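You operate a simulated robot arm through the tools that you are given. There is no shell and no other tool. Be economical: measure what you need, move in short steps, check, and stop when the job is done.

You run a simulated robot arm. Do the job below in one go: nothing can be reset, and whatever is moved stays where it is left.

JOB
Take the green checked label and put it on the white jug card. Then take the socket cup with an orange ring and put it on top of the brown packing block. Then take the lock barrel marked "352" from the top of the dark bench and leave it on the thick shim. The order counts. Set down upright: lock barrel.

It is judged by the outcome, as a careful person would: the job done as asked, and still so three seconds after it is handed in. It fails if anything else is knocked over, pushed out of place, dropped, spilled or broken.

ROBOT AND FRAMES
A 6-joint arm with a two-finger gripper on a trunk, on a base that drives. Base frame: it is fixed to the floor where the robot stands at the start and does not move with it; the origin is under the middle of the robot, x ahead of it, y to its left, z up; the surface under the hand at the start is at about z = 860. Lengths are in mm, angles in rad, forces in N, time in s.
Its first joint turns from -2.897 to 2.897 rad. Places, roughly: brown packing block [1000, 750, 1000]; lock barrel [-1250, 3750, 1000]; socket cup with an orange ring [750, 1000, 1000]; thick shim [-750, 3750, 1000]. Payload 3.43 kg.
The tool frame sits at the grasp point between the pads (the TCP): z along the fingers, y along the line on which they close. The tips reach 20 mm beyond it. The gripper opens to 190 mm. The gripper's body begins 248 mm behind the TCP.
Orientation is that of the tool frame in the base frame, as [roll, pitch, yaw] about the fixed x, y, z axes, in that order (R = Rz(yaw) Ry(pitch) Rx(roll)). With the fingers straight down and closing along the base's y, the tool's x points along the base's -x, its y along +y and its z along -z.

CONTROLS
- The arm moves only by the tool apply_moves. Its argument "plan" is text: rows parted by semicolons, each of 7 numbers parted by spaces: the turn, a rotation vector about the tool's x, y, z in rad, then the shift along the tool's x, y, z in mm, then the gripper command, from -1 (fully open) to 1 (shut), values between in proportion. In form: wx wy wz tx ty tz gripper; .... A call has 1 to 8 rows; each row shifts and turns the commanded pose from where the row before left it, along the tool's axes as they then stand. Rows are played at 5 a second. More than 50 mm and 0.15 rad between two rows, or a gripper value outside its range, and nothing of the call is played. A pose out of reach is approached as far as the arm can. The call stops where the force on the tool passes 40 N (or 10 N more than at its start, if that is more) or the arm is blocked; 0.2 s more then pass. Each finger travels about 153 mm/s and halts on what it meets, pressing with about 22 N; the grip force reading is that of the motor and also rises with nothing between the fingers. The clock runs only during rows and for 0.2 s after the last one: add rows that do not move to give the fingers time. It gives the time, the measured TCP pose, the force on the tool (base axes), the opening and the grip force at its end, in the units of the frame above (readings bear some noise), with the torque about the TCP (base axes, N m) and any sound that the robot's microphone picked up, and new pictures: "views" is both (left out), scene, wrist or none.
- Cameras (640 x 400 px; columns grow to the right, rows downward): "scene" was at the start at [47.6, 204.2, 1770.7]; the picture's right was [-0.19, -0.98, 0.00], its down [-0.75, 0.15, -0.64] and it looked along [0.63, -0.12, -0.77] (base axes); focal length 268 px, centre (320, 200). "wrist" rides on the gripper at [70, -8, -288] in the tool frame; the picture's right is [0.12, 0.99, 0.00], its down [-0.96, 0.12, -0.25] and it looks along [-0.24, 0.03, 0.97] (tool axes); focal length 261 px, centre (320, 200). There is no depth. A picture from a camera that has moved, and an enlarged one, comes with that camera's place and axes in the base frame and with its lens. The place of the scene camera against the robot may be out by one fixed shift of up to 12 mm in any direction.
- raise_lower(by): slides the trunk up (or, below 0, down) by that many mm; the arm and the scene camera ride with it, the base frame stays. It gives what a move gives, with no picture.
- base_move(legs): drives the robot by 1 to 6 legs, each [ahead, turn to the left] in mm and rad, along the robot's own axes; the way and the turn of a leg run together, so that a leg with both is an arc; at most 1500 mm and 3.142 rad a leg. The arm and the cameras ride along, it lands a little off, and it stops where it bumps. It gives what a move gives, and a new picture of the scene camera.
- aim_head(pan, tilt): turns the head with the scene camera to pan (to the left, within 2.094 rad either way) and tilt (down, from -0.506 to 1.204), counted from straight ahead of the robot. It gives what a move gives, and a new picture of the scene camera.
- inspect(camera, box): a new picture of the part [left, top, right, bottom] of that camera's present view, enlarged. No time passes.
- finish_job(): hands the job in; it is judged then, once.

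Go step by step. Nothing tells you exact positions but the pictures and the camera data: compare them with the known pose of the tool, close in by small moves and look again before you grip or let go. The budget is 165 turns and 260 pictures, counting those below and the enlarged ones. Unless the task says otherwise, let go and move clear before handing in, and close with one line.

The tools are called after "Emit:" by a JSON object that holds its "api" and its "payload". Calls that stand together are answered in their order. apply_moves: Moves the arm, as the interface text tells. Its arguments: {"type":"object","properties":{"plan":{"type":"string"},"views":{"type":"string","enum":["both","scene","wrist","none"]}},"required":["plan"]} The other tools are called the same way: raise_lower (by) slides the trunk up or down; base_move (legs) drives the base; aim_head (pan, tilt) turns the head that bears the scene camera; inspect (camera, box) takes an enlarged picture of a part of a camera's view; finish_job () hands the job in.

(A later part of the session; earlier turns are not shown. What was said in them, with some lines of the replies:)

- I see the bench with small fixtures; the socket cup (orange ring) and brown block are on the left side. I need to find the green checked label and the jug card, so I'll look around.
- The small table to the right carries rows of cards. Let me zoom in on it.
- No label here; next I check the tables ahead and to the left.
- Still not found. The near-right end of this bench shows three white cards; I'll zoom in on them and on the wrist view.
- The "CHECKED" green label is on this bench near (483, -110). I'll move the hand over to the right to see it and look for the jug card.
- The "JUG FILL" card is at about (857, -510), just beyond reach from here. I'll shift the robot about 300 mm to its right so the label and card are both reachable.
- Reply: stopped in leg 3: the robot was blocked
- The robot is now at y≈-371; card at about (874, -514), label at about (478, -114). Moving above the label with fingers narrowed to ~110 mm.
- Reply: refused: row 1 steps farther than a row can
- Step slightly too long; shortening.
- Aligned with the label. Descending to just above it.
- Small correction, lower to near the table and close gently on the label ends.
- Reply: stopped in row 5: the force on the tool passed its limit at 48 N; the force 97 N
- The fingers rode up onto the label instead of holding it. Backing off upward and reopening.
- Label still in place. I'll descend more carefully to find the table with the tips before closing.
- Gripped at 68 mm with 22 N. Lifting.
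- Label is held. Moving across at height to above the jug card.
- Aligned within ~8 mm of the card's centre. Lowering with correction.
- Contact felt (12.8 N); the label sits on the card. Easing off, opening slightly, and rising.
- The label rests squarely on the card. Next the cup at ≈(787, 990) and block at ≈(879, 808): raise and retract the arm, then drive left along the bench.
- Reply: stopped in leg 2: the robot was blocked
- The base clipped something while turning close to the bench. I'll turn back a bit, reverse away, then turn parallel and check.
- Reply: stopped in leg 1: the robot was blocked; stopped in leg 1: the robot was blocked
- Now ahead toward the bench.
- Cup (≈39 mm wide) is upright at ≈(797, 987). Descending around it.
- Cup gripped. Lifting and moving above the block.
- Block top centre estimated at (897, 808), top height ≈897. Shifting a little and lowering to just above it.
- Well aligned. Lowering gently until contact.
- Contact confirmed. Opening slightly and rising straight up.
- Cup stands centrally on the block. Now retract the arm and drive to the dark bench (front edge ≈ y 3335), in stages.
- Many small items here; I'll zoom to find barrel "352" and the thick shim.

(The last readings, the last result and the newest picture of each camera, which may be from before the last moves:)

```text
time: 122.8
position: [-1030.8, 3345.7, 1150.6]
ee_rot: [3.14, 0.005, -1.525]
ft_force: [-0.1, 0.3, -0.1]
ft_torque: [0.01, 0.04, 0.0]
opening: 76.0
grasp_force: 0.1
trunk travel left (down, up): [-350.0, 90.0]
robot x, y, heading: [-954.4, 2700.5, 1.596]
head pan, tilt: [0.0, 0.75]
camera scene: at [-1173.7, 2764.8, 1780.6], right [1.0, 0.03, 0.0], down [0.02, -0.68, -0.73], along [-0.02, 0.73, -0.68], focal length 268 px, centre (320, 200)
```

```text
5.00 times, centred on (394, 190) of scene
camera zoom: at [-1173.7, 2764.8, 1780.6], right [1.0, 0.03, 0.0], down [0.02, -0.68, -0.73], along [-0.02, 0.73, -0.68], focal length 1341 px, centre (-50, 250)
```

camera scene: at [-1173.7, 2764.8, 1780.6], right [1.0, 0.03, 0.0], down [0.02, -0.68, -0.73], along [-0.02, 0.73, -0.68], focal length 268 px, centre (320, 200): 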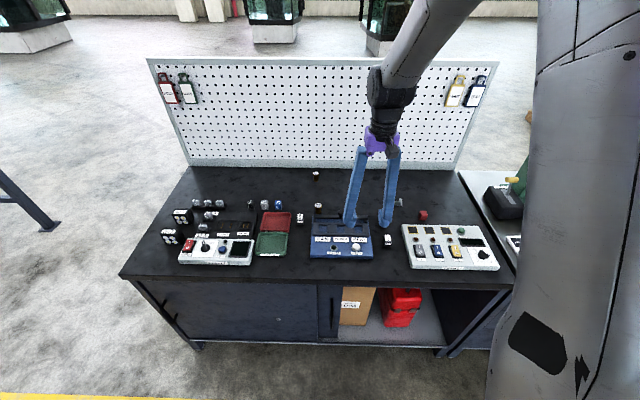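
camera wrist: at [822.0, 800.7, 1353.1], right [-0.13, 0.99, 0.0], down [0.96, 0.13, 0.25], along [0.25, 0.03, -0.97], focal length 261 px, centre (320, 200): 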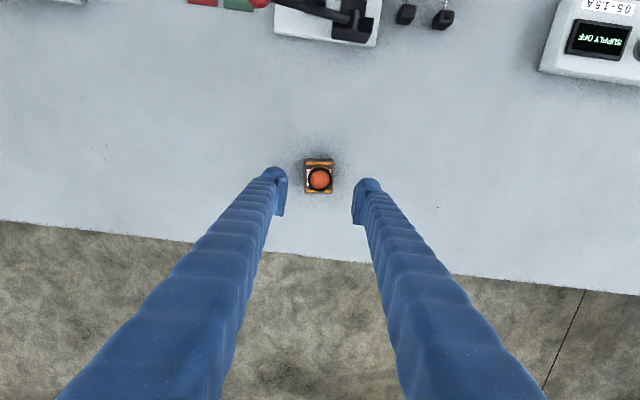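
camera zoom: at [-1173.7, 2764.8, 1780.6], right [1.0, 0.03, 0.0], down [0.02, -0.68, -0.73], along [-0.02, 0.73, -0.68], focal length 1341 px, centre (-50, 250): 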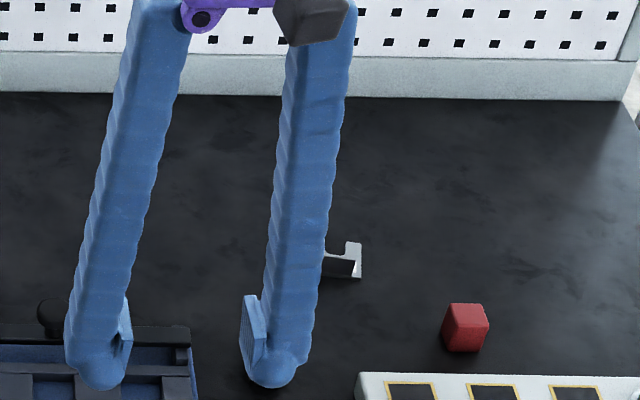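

Found "352" (front one, other is "467") at ≈(-1202, 3620); the shim seems to be behind my finger at ≈(-822, 3692). Moving the base closer.

Emit:
{"api": "base_move", "payload": {"legs": [[240, 0]]}}

Emit:
{"api": "apply_moves", "payload": {"plan": "0 0 0 0 0 0 0.2", "views": "wrist"}}

```text
time: 125.0
position: [-1037.1, 3587.5, 1151.2]
ee_rot: [3.142, 0.004, -1.528]
ft_force: [0.8, 0.9, -0.3]
ft_torque: [-0.03, -0.01, 0.0]
opening: 76.1
grasp_force: 0.0
trunk travel left (down, up): [-350.0, 90.0]
robot x, y, heading: [-961.3, 2942.3, 1.596]
head pan, tilt: [0.0, 0.75]
camera scene: at [-1180.8, 3006.9, 1780.5], right [1.0, 0.03, 0.0], down [0.02, -0.68, -0.73], along [-0.02, 0.73, -0.68], focal length 268 px, centre (320, 200)
```

scene: 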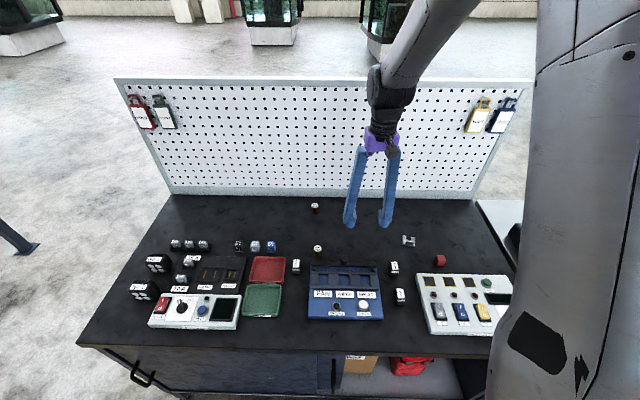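

```text
time: 125.5
position: [-1037.5, 3588.8, 1151.3]
ee_rot: [-3.141, 0.006, -1.527]
ft_force: [-0.1, 0.4, 0.6]
ft_torque: [-0.05, -0.01, -0.02]
opening: 75.9
grasp_force: 0.1
trunk travel left (down, up): [-350.0, 90.0]
robot x, y, heading: [-958.7, 2942.9, 1.595]
head pan, tilt: [0.0, 0.75]
camera wrist: at [-1025.3, 3517.2, 1438.2], right [-0.99, -0.16, 0.0], down [-0.16, 0.95, 0.25], along [-0.04, 0.25, -0.97], focal length 261 px, centre (320, 200)
```

wrist: 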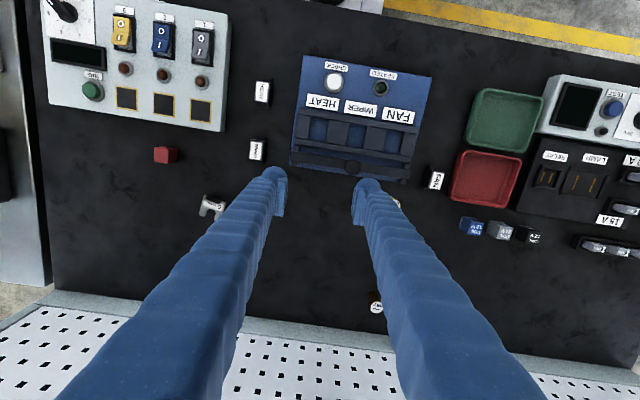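

Emit:
{"api": "inspect", "payload": {"camera": "wrist", "box": [180, 180, 260, 230]}}

Emit:
{"api": "inspect", "payload": {"camera": "scene", "box": [378, 215, 458, 265]}}

Emit:
{"api": "inspect", "payload": {"camera": "scene", "box": [280, 195, 376, 275]}}

```text
8.00 times, centred on (220, 205) of wrist
camera zoom: at [-1025.3, 3517.2, 1438.2], right [-0.99, -0.16, 0.0], down [-0.16, 0.95, 0.25], along [-0.04, 0.25, -0.97], focal length 2085 px, centre (1120, 160)
```

zoom: 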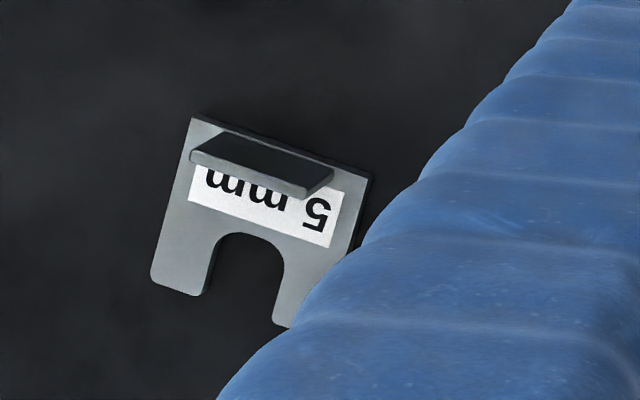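

```text
8.00 times, centred on (418, 240) of scene
camera zoom: at [-1180.7, 3006.2, 1780.5], right [1.0, 0.03, 0.0], down [0.02, -0.68, -0.73], along [-0.02, 0.73, -0.68], focal length 2146 px, centre (-464, -120)
```

zoom: 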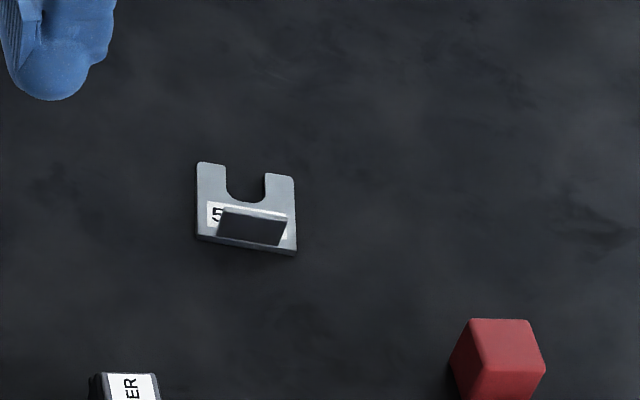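

```text
5.00 times, centred on (328, 235) of scene
camera zoom: at [-1180.7, 3006.2, 1780.5], right [1.0, 0.03, 0.0], down [0.02, -0.68, -0.73], along [-0.02, 0.73, -0.68], focal length 1341 px, centre (280, 25)
```

zoom: 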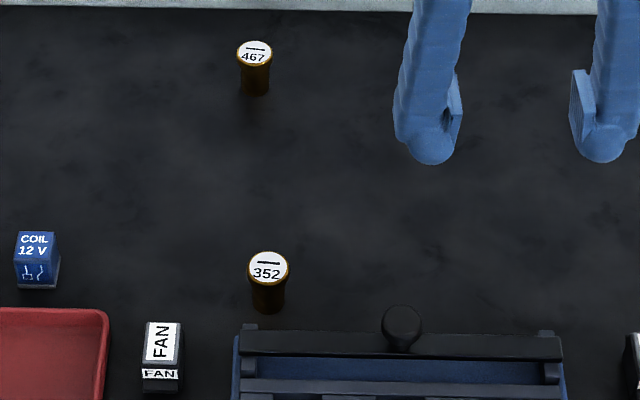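

The "5 mm" slotted plate with a tab is the shim at ≈(-830, 3687+), bench top ≈900. Barrel 352 is ≈(-1208, 3630), ≈46 mm tall. Moving above the barrel.

Emit:
{"api": "apply_moves", "payload": {"plan": "0 0 0 -12 42 0 0.2;0 0 0 -12 42 0 0.2;0 0 0 -12 42 0 0.2;0 0 0 -12 42 0 0.2;0 0 0 0 0 40 0.2;0 0 0 0 0 40 0.2;0 0 0 0 0 0 0.2"}}

Emit:
{"api": "inspect", "payload": {"camera": "wrist", "box": [240, 120, 400, 220]}}

Emit:
{"api": "inspect", "payload": {"camera": "scene", "box": [270, 205, 366, 285]}}

```text
time: 127.0
position: [-1208.9, 3627.6, 1070.7]
ee_rot: [-3.141, 0.006, -1.528]
ft_force: [-0.4, 0.4, 0.0]
ft_torque: [0.04, -0.03, -0.01]
opening: 76.1
grasp_force: 0.1
trunk travel left (down, up): [-350.0, 90.0]
robot x, y, heading: [-965.1, 2942.9, 1.595]
head pan, tilt: [0.0, 0.75]
camera scene: at [-1181.4, 3005.1, 1780.5], right [1.0, 0.03, 0.0], down [0.02, -0.68, -0.73], along [-0.02, 0.73, -0.68], focal length 268 px, centre (320, 200)
camera wrist: at [-1197.3, 3557.6, 1358.1], right [-0.99, -0.16, 0.0], down [-0.16, 0.95, 0.25], along [-0.04, 0.25, -0.97], focal length 261 px, centre (320, 200)
```

scene: 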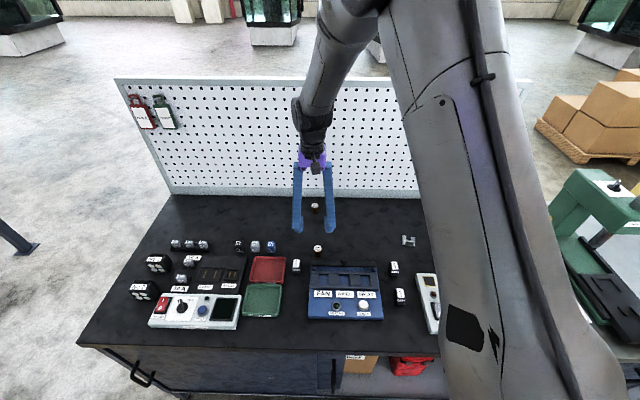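
wrist: 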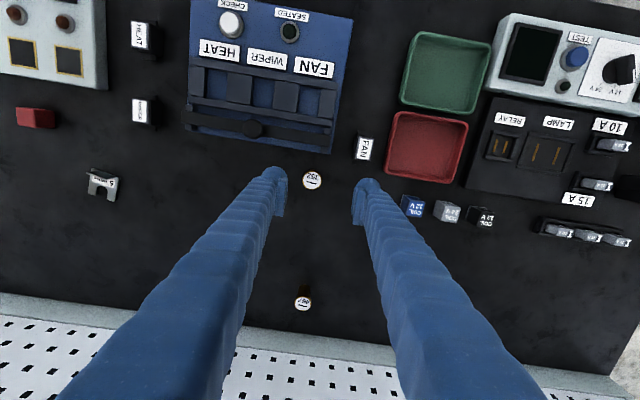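

```text
4.00 times, centred on (320, 170) of wrist
camera zoom: at [-1197.3, 3557.6, 1358.1], right [-0.99, -0.16, 0.0], down [-0.16, 0.95, 0.25], along [-0.04, 0.25, -0.97], focal length 1043 px, centre (320, 320)
```

zoom: 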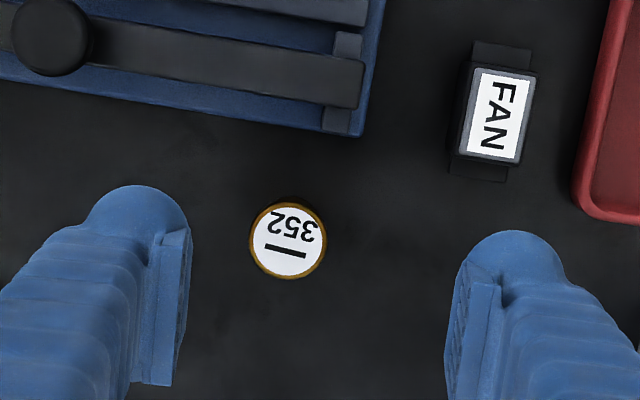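

```text
5.00 times, centred on (318, 245) of scene
camera zoom: at [-1181.4, 3005.1, 1780.5], right [1.0, 0.03, 0.0], down [0.02, -0.68, -0.73], along [-0.02, 0.73, -0.68], focal length 1341 px, centre (330, -25)
```

zoom: 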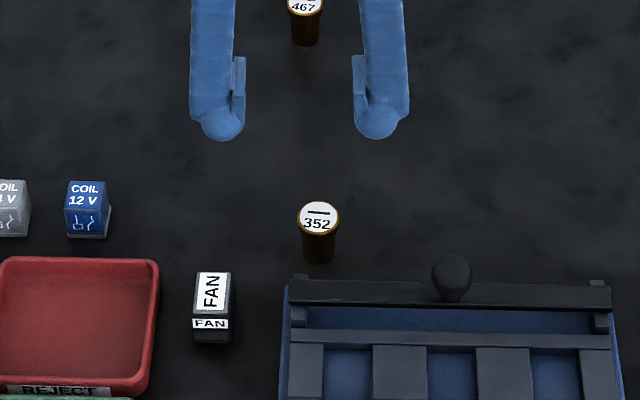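

Barrel is at (-1197, 3633) by wrist camera. I'll grip with the pads offset ~8 mm away from the robot (to clear the shim's tab later), descending in stages.

Emit:
{"api": "apply_moves", "payload": {"plan": "0 0 0 -13 -12.5 0 0.2;0 0 0 0 0 40 0.2;0 0 0 0 0 40 0.2;0 0 0 0 0 25 0.2;0 0 0 0 0 0 0.2", "views": "wrist"}}

Emit:
{"api": "inspect", "payload": {"camera": "wrist", "box": [240, 120, 400, 220]}}

Emit:
{"api": "inspect", "payload": {"camera": "scene", "box": [270, 205, 366, 285]}}

```text
time: 128.2
position: [-1195.9, 3641.3, 967.6]
ee_rot: [-3.141, 0.004, -1.527]
ft_force: [-0.1, -0.1, -0.9]
ft_torque: [0.01, -0.02, -0.02]
opening: 76.2
grasp_force: 0.0
trunk travel left (down, up): [-350.0, 90.0]
robot x, y, heading: [-961.9, 2943.0, 1.596]
head pan, tilt: [0.0, 0.75]
camera wrist: at [-1184.7, 3571.6, 1254.0], right [-0.99, -0.16, 0.0], down [-0.16, 0.95, 0.25], along [-0.04, 0.25, -0.97], focal length 261 px, centre (320, 200)
```

wrist: 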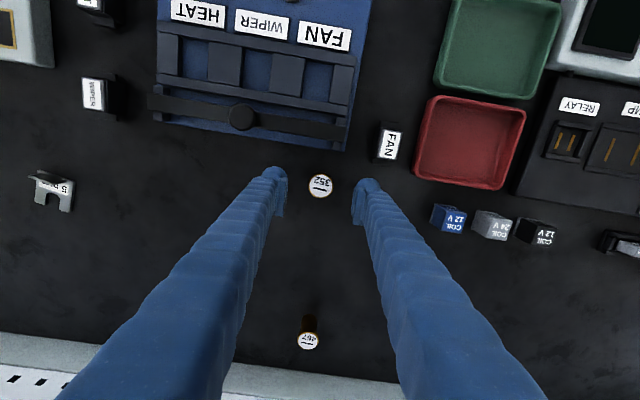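

```text
4.00 times, centred on (320, 170) of wrist
camera zoom: at [-1184.7, 3571.6, 1254.0], right [-0.99, -0.16, 0.0], down [-0.16, 0.95, 0.25], along [-0.04, 0.25, -0.97], focal length 1043 px, centre (320, 320)
```

zoom: 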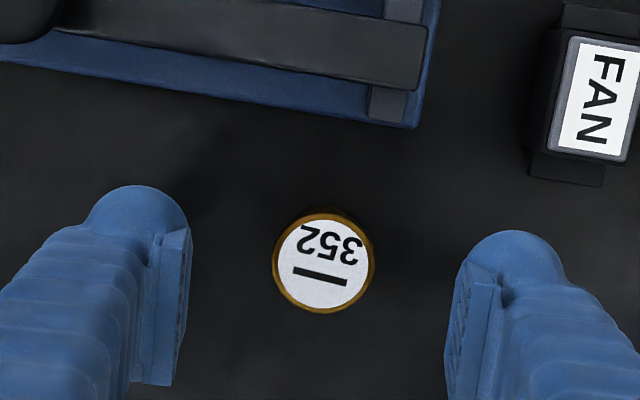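

```text
5.00 times, centred on (318, 245) of scene
camera zoom: at [-1180.9, 3005.6, 1780.6], right [1.0, 0.03, 0.0], down [0.02, -0.68, -0.73], along [-0.02, 0.73, -0.68], focal length 1341 px, centre (330, -25)
```

zoom: 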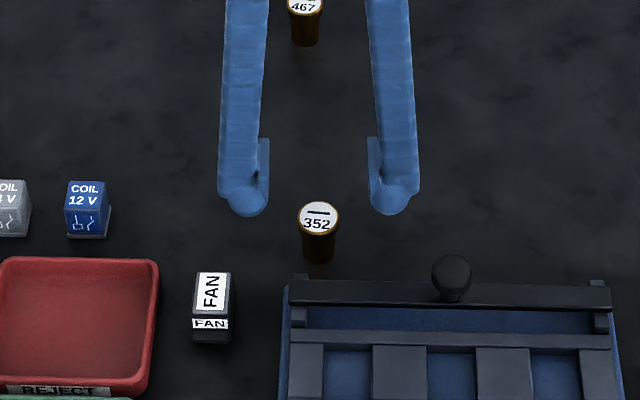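

Centred. Descending to grip height and closing slowly.

Emit:
{"api": "apply_moves", "payload": {"plan": "0 0 0 0 0 20 0.2;0 0 0 0 0 17 0.2;0 0 0 0 0 0 0.4;0 0 0 0 0 0 0.55;0 0 0 0 0 0 0.65;0 0 0 0 0 0 0.72;0 0 0 0 0 0 0.76;0 0 0 0 0 0 0.76", "views": "wrist"}}

Emit:
{"api": "inspect", "payload": {"camera": "wrist", "box": [240, 120, 400, 220]}}

Emit:
{"api": "inspect", "payload": {"camera": "scene", "box": [270, 205, 366, 285]}}

```text
time: 130.1
position: [-1196.6, 3643.4, 929.3]
ee_rot: [-3.141, 0.003, -1.526]
ft_force: [0.7, 0.5, 0.6]
ft_torque: [-0.01, 0.01, -0.03]
opening: 32.4
grasp_force: 22.0
trunk travel left (down, up): [-350.0, 90.0]
robot x, y, heading: [-961.9, 2942.5, 1.599]
head pan, tilt: [0.0, 0.75]
camera wrist: at [-1184.3, 3572.7, 1216.9], right [-0.99, -0.16, 0.0], down [-0.16, 0.95, 0.25], along [-0.04, 0.25, -0.97], focal length 261 px, centre (320, 200)
```

wrist: 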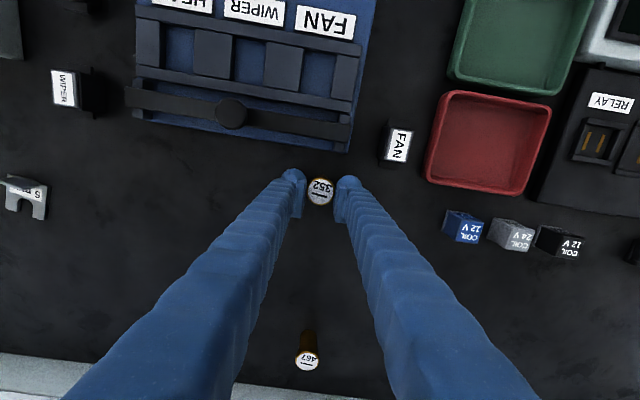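

```text
4.00 times, centred on (320, 170) of wrist
camera zoom: at [-1184.3, 3572.7, 1216.9], right [-0.99, -0.16, 0.0], down [-0.16, 0.95, 0.25], along [-0.04, 0.25, -0.97], focal length 1043 px, centre (320, 320)
```

zoom: 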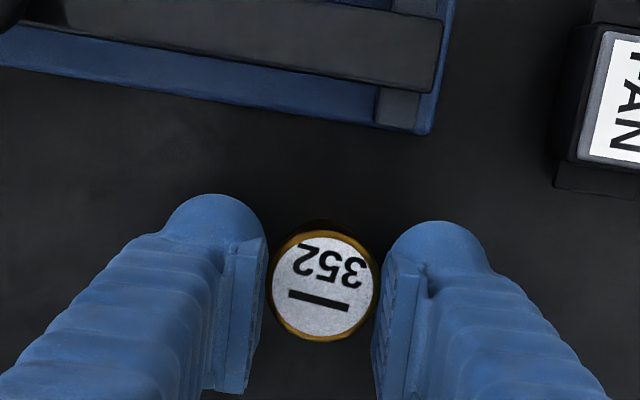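

```text
5.00 times, centred on (318, 245) of scene
camera zoom: at [-1180.8, 3006.2, 1780.5], right [1.0, 0.03, 0.0], down [0.02, -0.68, -0.73], along [-0.02, 0.73, -0.68], focal length 1341 px, centre (330, -25)
```

zoom: 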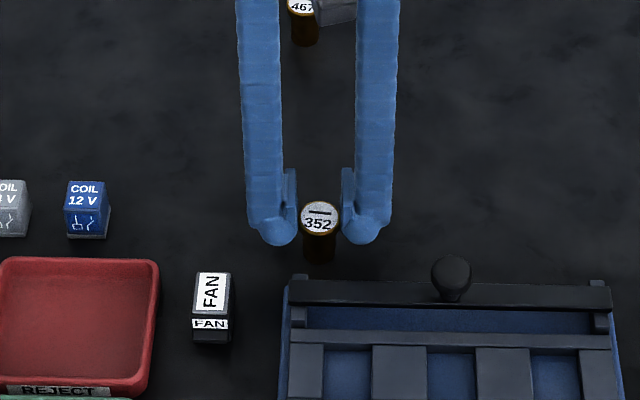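

Gripped at 32.4 mm. Lifting.

Emit:
{"api": "apply_moves", "payload": {"plan": "0 0 0 0 0 -5 0.8;0 0 0 0 0 -15 0.8;0 0 0 0 0 -35 0.8;0 0 0 0 0 -45 0.8;0 0 0 0 0 0 0.8", "views": "wrist"}}

Emit:
{"api": "inspect", "payload": {"camera": "scene", "box": [270, 165, 366, 245]}}

Emit:
{"api": "inspect", "payload": {"camera": "wrist", "box": [60, 150, 160, 212]}}

```text
time: 131.2
position: [-1198.0, 3641.1, 1028.5]
ee_rot: [3.141, 0.004, -1.526]
ft_force: [0.4, 0.7, -2.2]
ft_torque: [-0.03, 0.0, -0.03]
opening: 32.4
grasp_force: 22.0
trunk travel left (down, up): [-350.0, 90.0]
robot x, y, heading: [-961.2, 2940.8, 1.599]
head pan, tilt: [0.0, 0.75]
camera wrist: at [-1185.0, 3571.0, 1316.0], right [-0.99, -0.16, 0.0], down [-0.16, 0.95, 0.25], along [-0.04, 0.25, -0.97], focal length 261 px, centre (320, 200)
```

wrist: 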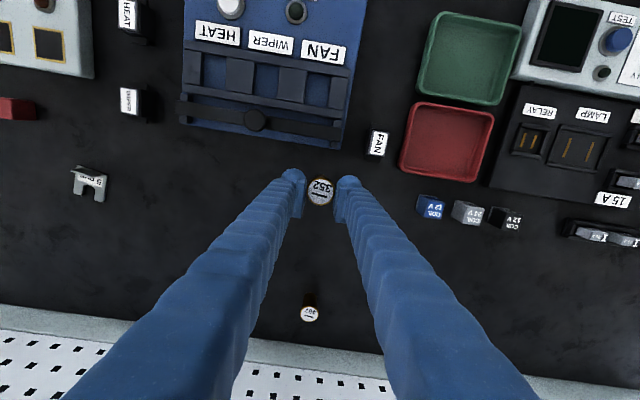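

```text
5.00 times, centred on (318, 205) of scene
camera zoom: at [-1180.8, 3007.1, 1780.4], right [1.0, 0.03, 0.0], down [0.02, -0.68, -0.73], along [-0.02, 0.73, -0.68], focal length 1341 px, centre (330, 175)
```

zoom: 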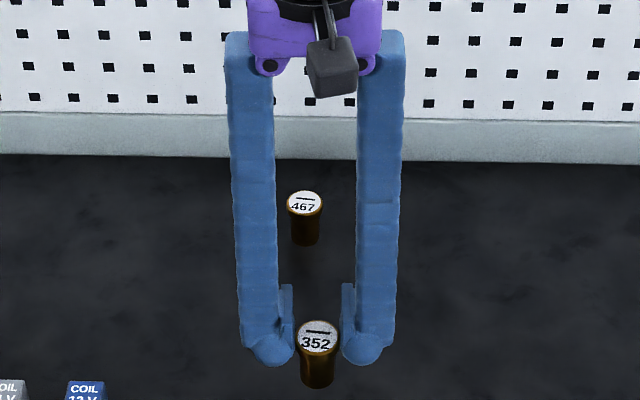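

```text
6.40 times, centred on (110, 181) of wrist
camera zoom: at [-1185.0, 3571.0, 1316.0], right [-0.99, -0.16, 0.0], down [-0.16, 0.95, 0.25], along [-0.04, 0.25, -0.97], focal length 1668 px, centre (1664, 322)
```

zoom: 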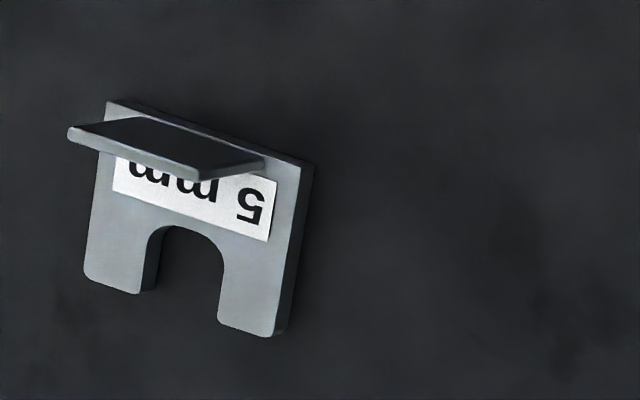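

Barrel hangs upright. Moving over toward the shim at height.

Emit:
{"api": "apply_moves", "payload": {"plan": "0 0 0.02 -8 -46 -10 0.8;0 0 0 -8 -46 -10 0.8;0 0 0 -8 -46 -10 0.8;0 0 0 -8 -46 0 0.8;0 0 0 -8 -46 0 0.8;0 0 0 -8 -46 0 0.8;0 0 0 -8 -46 0 0.8;0 0 0 0 0 0 0.8", "views": "wrist"}}

Emit:
{"api": "inspect", "payload": {"camera": "wrist", "box": [200, 130, 328, 210]}}

```text
time: 133.1
position: [-875.3, 3705.3, 1059.3]
ee_rot: [3.14, 0.004, -1.545]
ft_force: [0.3, 0.1, -0.7]
ft_torque: [-0.02, 0.05, -0.01]
opening: 32.4
grasp_force: 21.5
trunk travel left (down, up): [-350.0, 90.0]
robot x, y, heading: [-958.6, 2939.9, 1.595]
head pan, tilt: [0.0, 0.75]
camera wrist: at [-863.1, 3634.2, 1345.8], right [-0.99, -0.14, 0.0], down [-0.14, 0.96, 0.25], along [-0.04, 0.25, -0.97], focal length 261 px, centre (320, 200)
```

wrist: 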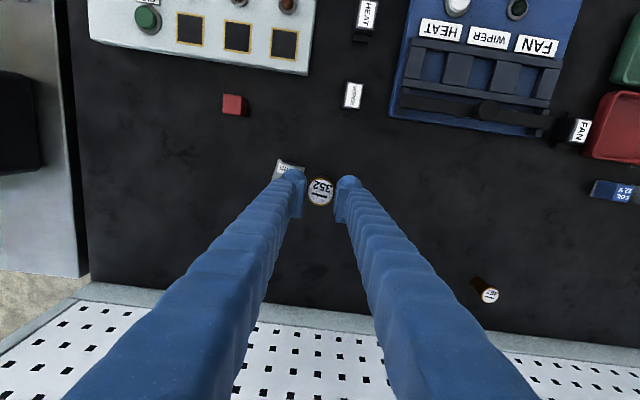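

```text
5.00 times, centred on (264, 170) of wrist
camera zoom: at [-863.1, 3634.2, 1345.8], right [-0.99, -0.14, 0.0], down [-0.14, 0.96, 0.25], along [-0.04, 0.25, -0.97], focal length 1303 px, centre (600, 350)
```

zoom: 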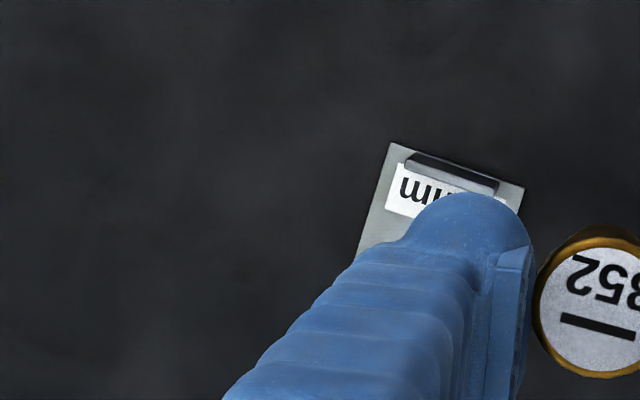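

The shim's near edge runs (-801,3686)→(-847,3694). I'll move over it, rotate ~0.2 rad to align, and look again.

Emit:
{"api": "apply_moves", "payload": {"plan": "0 0 0 -8 -29 0 0.8;0 0 0 -8 -29 0 0.8;0 0 0.1 0 0 0 0.8;0 0 0.1 0 0 0 0.8;0 0 0 0 0 0 0.8", "views": "wrist"}}

Emit:
{"api": "inspect", "payload": {"camera": "wrist", "box": [270, 140, 366, 200]}}

Emit:
{"api": "inspect", "payload": {"camera": "scene", "box": [368, 185, 448, 265]}}

```text
time: 134.2
position: [-817.5, 3723.7, 1058.4]
ee_rot: [3.14, 0.004, -1.748]
ft_force: [0.0, 0.3, -1.7]
ft_torque: [0.02, -0.01, -0.02]
opening: 32.2
grasp_force: 21.8
trunk travel left (down, up): [-350.0, 90.0]
robot x, y, heading: [-960.1, 2942.4, 1.595]
head pan, tilt: [0.0, 0.75]
camera wrist: at [-820.6, 3651.9, 1345.9], right [-1.0, 0.06, 0.0], down [0.06, 0.97, 0.25], along [0.01, 0.25, -0.97], focal length 261 px, centre (320, 200)
```

wrist: 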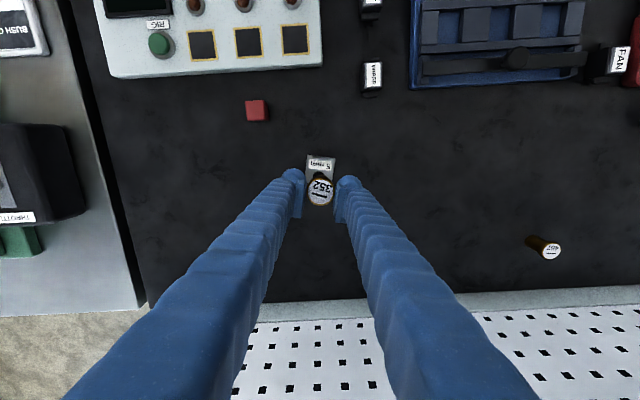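

```text
6.67 times, centred on (318, 170) of wrist
camera zoom: at [-820.6, 3651.9, 1345.9], right [-1.0, 0.06, 0.0], down [0.06, 0.97, 0.25], along [0.01, 0.25, -0.97], focal length 1738 px, centre (333, 400)
```

zoom: 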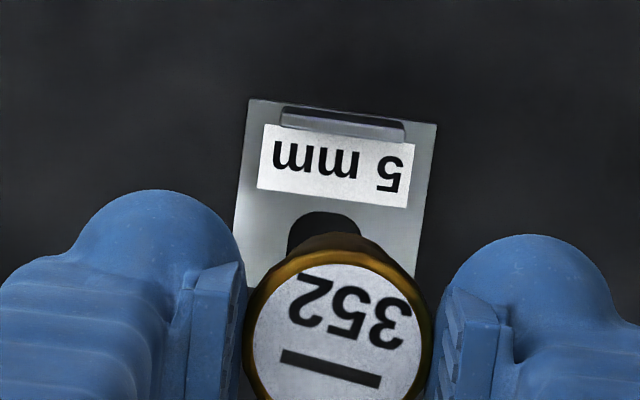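

```text
5.00 times, centred on (408, 225) of scene
camera zoom: at [-1180.4, 3006.2, 1780.6], right [1.0, 0.03, 0.0], down [0.02, -0.68, -0.73], along [-0.02, 0.73, -0.68], focal length 1341 px, centre (-120, 75)
```

zoom: 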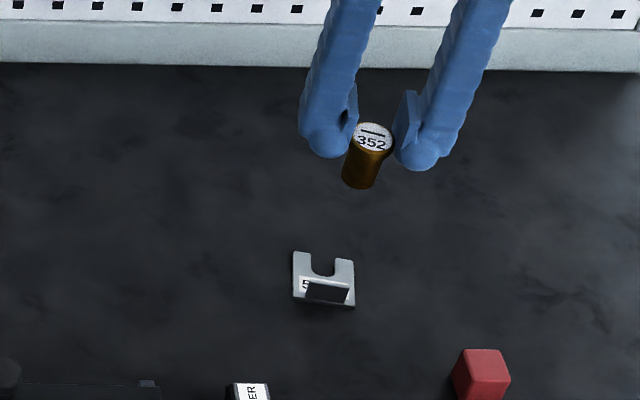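

Close to aligned; shifting ~3 mm and lowering to a few cm above the shim for another look.

Emit:
{"api": "apply_moves", "payload": {"plan": "0 0 0.02 2 -2.5 40 0.8;0 0 0 0 0 40 0.8;0 0 0 0 0 15 0.8;0 0 0 0 0 0 0.8", "views": "wrist"}}

Emit:
{"api": "inspect", "payload": {"camera": "wrist", "box": [270, 140, 366, 200]}}

Emit:
{"api": "inspect", "payload": {"camera": "scene", "box": [376, 200, 440, 260]}}

```text
time: 135.2
position: [-816.2, 3722.6, 964.5]
ee_rot: [3.14, 0.004, -1.768]
ft_force: [0.3, 0.1, -1.5]
ft_torque: [0.02, 0.03, -0.01]
opening: 32.1
grasp_force: 21.7
trunk travel left (down, up): [-350.0, 90.0]
robot x, y, heading: [-957.7, 2945.1, 1.598]
head pan, tilt: [0.0, 0.75]
camera wrist: at [-820.6, 3649.5, 1251.6], right [-1.0, 0.08, 0.0], down [0.07, 0.96, 0.25], along [0.02, 0.25, -0.97], focal length 261 px, centre (320, 200)
```

wrist: 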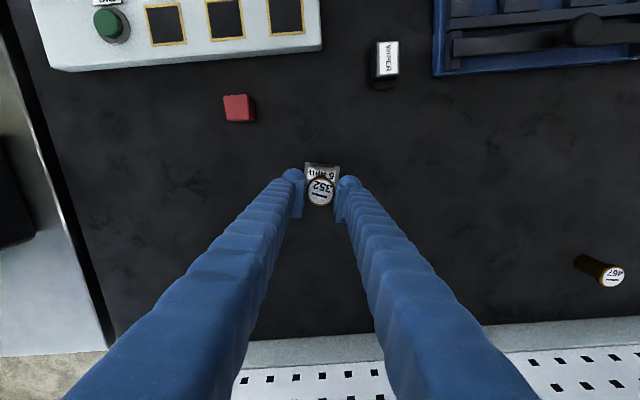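

```text
6.67 times, centred on (318, 170) of wrist
camera zoom: at [-820.6, 3649.5, 1251.6], right [-1.0, 0.08, 0.0], down [0.07, 0.96, 0.25], along [0.02, 0.25, -0.97], focal length 1738 px, centre (333, 400)
```

zoom: 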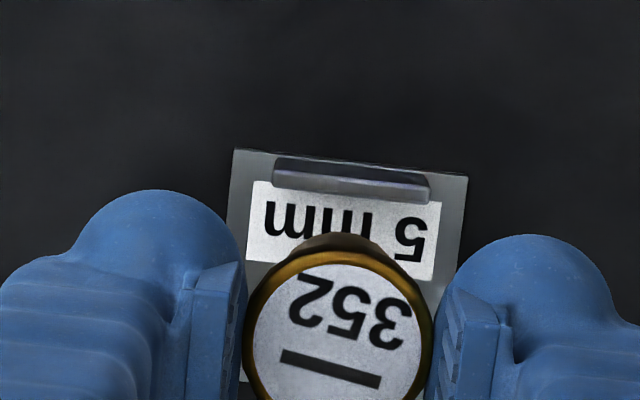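

```text
6.67 times, centred on (408, 230) of scene
camera zoom: at [-1180.5, 3006.1, 1780.6], right [1.0, 0.03, 0.0], down [0.02, -0.68, -0.73], along [-0.02, 0.73, -0.68], focal length 1788 px, centre (-267, 0)
```

zoom: 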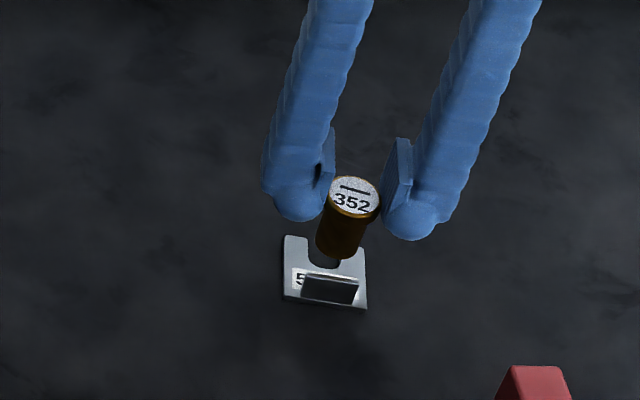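

The shim edge is parallel to the fingers and centred; the barrel base would land between tab and slot sides. Lowering carefully.

Emit:
{"api": "apply_moves", "payload": {"plan": "0 0 0 -1.5 0.3 12 0.8;0 0 0 0 0 8 0.8;0 0 0 0 0 3 0.8;0 0 0 0 0 0 0.8", "views": "wrist"}}

Emit:
{"api": "inspect", "payload": {"camera": "scene", "box": [376, 210, 440, 260]}}

Emit:
{"api": "inspect", "payload": {"camera": "wrist", "box": [270, 150, 366, 210]}}

```text
time: 136.2
position: [-816.5, 3722.6, 941.1]
ee_rot: [3.14, 0.004, -1.765]
ft_force: [0.6, -0.8, -1.5]
ft_torque: [0.02, 0.01, 0.01]
opening: 32.1
grasp_force: 22.2
trunk travel left (down, up): [-350.0, 90.0]
robot x, y, heading: [-960.8, 2941.0, 1.603]
head pan, tilt: [0.0, 0.75]
camera wrist: at [-820.6, 3651.9, 1228.9], right [-1.0, 0.08, 0.0], down [0.07, 0.96, 0.25], along [0.02, 0.25, -0.97], focal length 261 px, centre (320, 200)
```

wrist: 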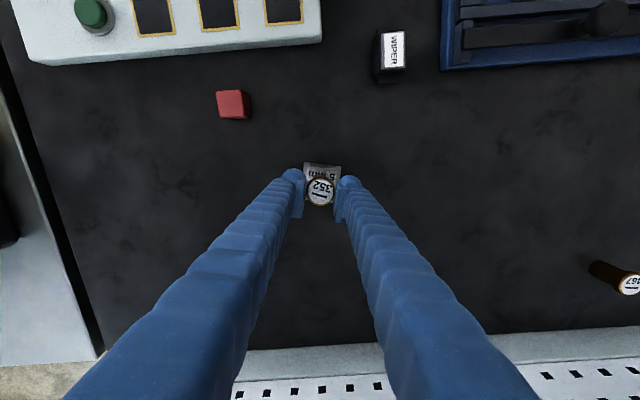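

```text
8.00 times, centred on (408, 235) of scene
camera zoom: at [-1180.6, 3006.3, 1780.5], right [1.0, 0.03, 0.0], down [0.02, -0.68, -0.73], along [-0.02, 0.73, -0.68], focal length 2146 px, centre (-384, -80)
```

zoom: 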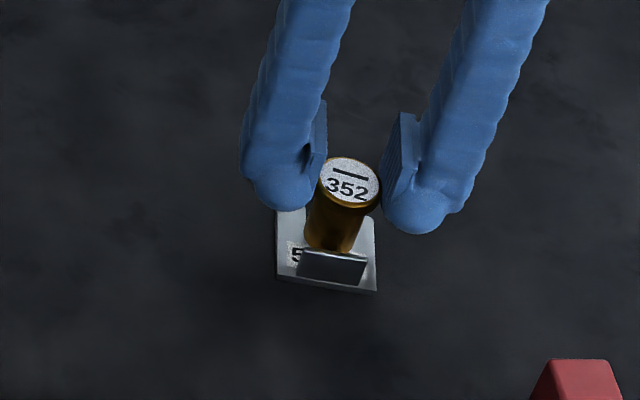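

```text
6.67 times, centred on (318, 180) of wrist
camera zoom: at [-820.6, 3651.9, 1228.9], right [-1.0, 0.08, 0.0], down [0.07, 0.96, 0.25], along [0.02, 0.25, -0.97], focal length 1738 px, centre (333, 333)
```

zoom: 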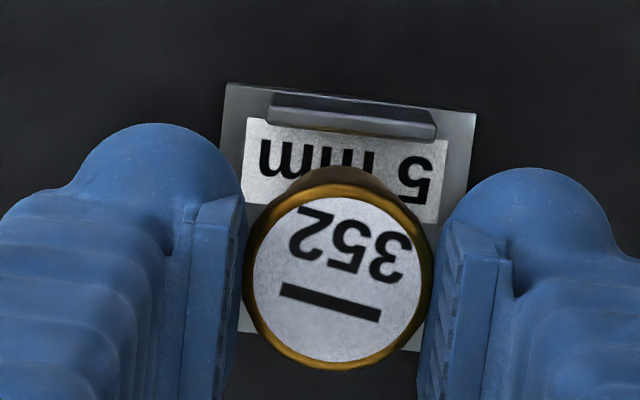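

Emit:
{"api": "apply_moves", "payload": {"plan": "0 0 0 0 0 2.5 0.8;0 0 0 0 0 0 0.8", "views": "none"}}

Emit:
{"api": "apply_moves", "payload": {"plan": "0 0 0 0 0 2 0.8;0 0 0 0 0 0 0.8", "views": "none"}}

Emit:
{"api": "apply_moves", "payload": {"plan": "0 0 0 0 0 1.5 0.8;0 0 0 0 0 0 0.8", "views": "none"}}

```text
time: 136.8
position: [-816.5, 3723.4, 938.9]
ee_rot: [3.14, 0.003, -1.767]
ft_force: [-0.2, -0.1, -0.9]
ft_torque: [-0.01, 0.0, 0.01]
opening: 32.3
grasp_force: 21.5
trunk travel left (down, up): [-350.0, 90.0]
robot x, y, heading: [-959.5, 2941.1, 1.593]
head pan, tilt: [0.0, 0.75]
```

```text
time: 137.4
position: [-815.7, 3724.0, 937.7]
ee_rot: [3.14, 0.004, -1.766]
ft_force: [0.2, 0.6, -2.3]
ft_torque: [0.01, -0.02, 0.02]
opening: 32.4
grasp_force: 22.4
trunk travel left (down, up): [-350.0, 90.0]
robot x, y, heading: [-959.3, 2937.7, 1.601]
head pan, tilt: [0.0, 0.75]
```

```text
time: 138.1
position: [-816.8, 3724.3, 935.5]
ee_rot: [3.14, 0.004, -1.766]
ft_force: [-0.3, -0.2, -1.2]
ft_torque: [0.02, -0.02, -0.04]
opening: 32.4
grasp_force: 22.4
trunk travel left (down, up): [-350.0, 90.0]
robot x, y, heading: [-963.7, 2942.9, 1.598]
head pan, tilt: [0.0, 0.75]
```

Emit:
{"api": "apply_moves", "payload": {"plan": "0 0 0 0 0 1 0.8;0 0 0 0 0 0 0.8", "views": "none"}}

Emit:
{"api": "apply_moves", "payload": {"plan": "0 0 0 0 0 1 0.8;0 0 0 0 0 0 0.8", "views": "none"}}

Emit:
{"api": "inspect", "payload": {"camera": "wrist", "box": [270, 150, 366, 210]}}

```text
time: 138.7
position: [-815.7, 3723.6, 935.2]
ee_rot: [3.14, 0.004, -1.766]
ft_force: [-0.5, 0.2, -0.1]
ft_torque: [-0.01, 0.0, 0.01]
opening: 32.2
grasp_force: 22.6
trunk travel left (down, up): [-350.0, 90.0]
robot x, y, heading: [-958.8, 2942.5, 1.598]
head pan, tilt: [0.0, 0.75]
```

```text
time: 139.2
position: [-816.2, 3724.8, 934.8]
ee_rot: [3.14, 0.007, -1.765]
ft_force: [-0.2, 0.2, 11.3]
ft_torque: [-0.04, -0.07, 0.04]
opening: 32.0
grasp_force: 21.6
trunk travel left (down, up): [-350.0, 90.0]
robot x, y, heading: [-957.6, 2944.1, 1.596]
head pan, tilt: [0.0, 0.75]
```

```text
6.67 times, centred on (318, 180) of wrist
camera zoom: at [-820.8, 3652.2, 1221.5], right [-1.0, 0.08, 0.0], down [0.07, 0.96, 0.25], along [0.02, 0.25, -0.97], focal length 1738 px, centre (333, 333)
```

zoom: 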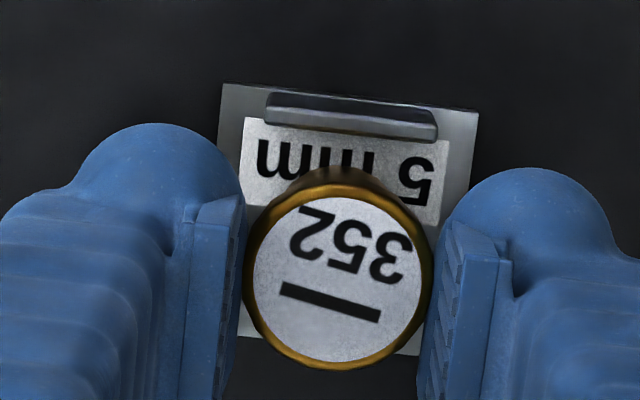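

Contact at the expected height (11 N). Releasing slowly, then rising.

Emit:
{"api": "apply_moves", "payload": {"plan": "0 0 0 0 0 -0.7 0.72;0 0 0 0 0 0 0.64;0 0 0 0 0 0 0.5;0 0 0 0 0 0 0.35;0 0 0 0 0 -10 0.3;0 0 0 0 0 -30 0.3;0 0 0 0 0 -45 0.3;0 0 0 0 0 -45 0.3", "views": "both"}}

Emit:
{"api": "inspect", "payload": {"camera": "scene", "box": [376, 210, 440, 260]}}

Emit:
{"api": "inspect", "payload": {"camera": "wrist", "box": [270, 140, 366, 200]}}

```text
time: 141.1
position: [-814.4, 3721.6, 1065.0]
ee_rot: [3.141, 0.006, -1.767]
ft_force: [0.5, -0.2, 1.1]
ft_torque: [0.1, -0.02, 0.04]
opening: 66.7
grasp_force: 0.1
trunk travel left (down, up): [-350.0, 90.0]
robot x, y, heading: [-960.6, 2941.0, 1.6]
head pan, tilt: [0.0, 0.75]
camera scene: at [-1180.7, 3004.9, 1780.6], right [1.0, 0.03, 0.0], down [0.02, -0.68, -0.73], along [-0.02, 0.73, -0.68], focal length 268 px, centre (320, 200)
camera wrist: at [-818.9, 3650.2, 1352.4], right [-1.0, 0.08, 0.0], down [0.07, 0.96, 0.25], along [0.02, 0.25, -0.97], focal length 261 px, centre (320, 200)
```

scene: 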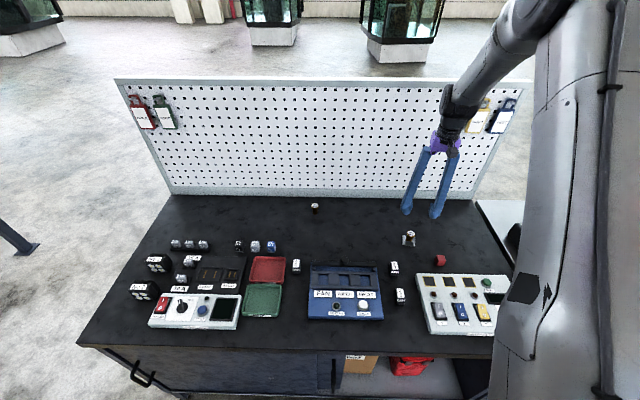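
wrist: 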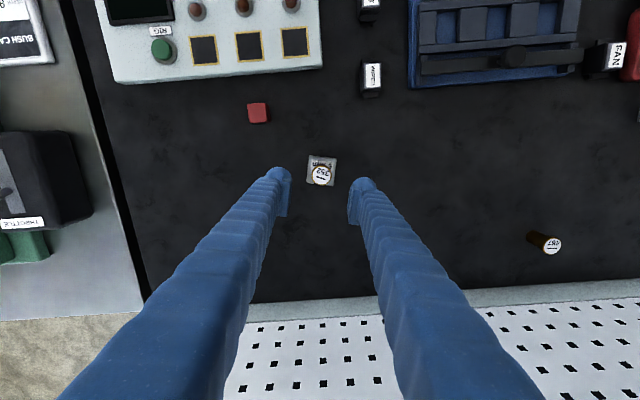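

```text
8.00 times, centred on (408, 235) of scene
camera zoom: at [-1180.7, 3004.9, 1780.6], right [1.0, 0.03, 0.0], down [0.02, -0.68, -0.73], along [-0.02, 0.73, -0.68], focal length 2146 px, centre (-384, -80)
```

zoom: 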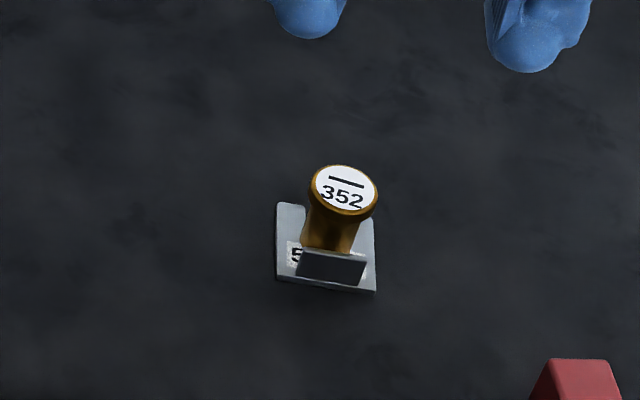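

```text
6.67 times, centred on (318, 170) of wrist
camera zoom: at [-818.9, 3650.2, 1352.4], right [-1.0, 0.08, 0.0], down [0.07, 0.96, 0.25], along [0.02, 0.25, -0.97], focal length 1738 px, centre (333, 400)
```

zoom: 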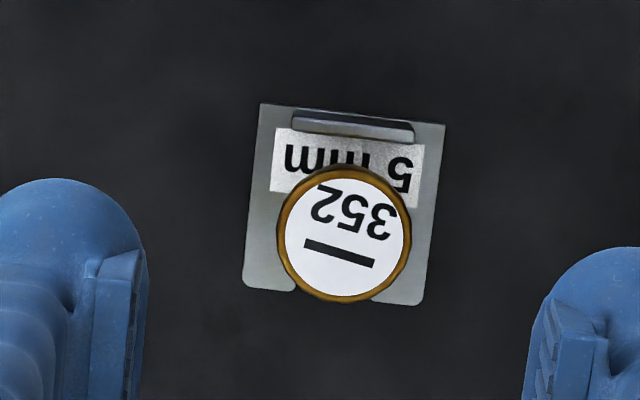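

The barrel stands upright on the shim, the hand is clear above it, and the two earlier placements looked stable when I left them. Handing in.

Emit:
{"api": "finish_job", "payload": {}}

```text
The job is handed in.
```

The job is handed in. In order, the green "CHECKED" label went on the JUG FILL card, the orange-ring cup on the brown block, and lock barrel 352 upright on the "5 mm" shim. That was the only shim I found near the place given. Nothing looked knocked over or moved, though the base bumped something beside the first bench twice while turning.
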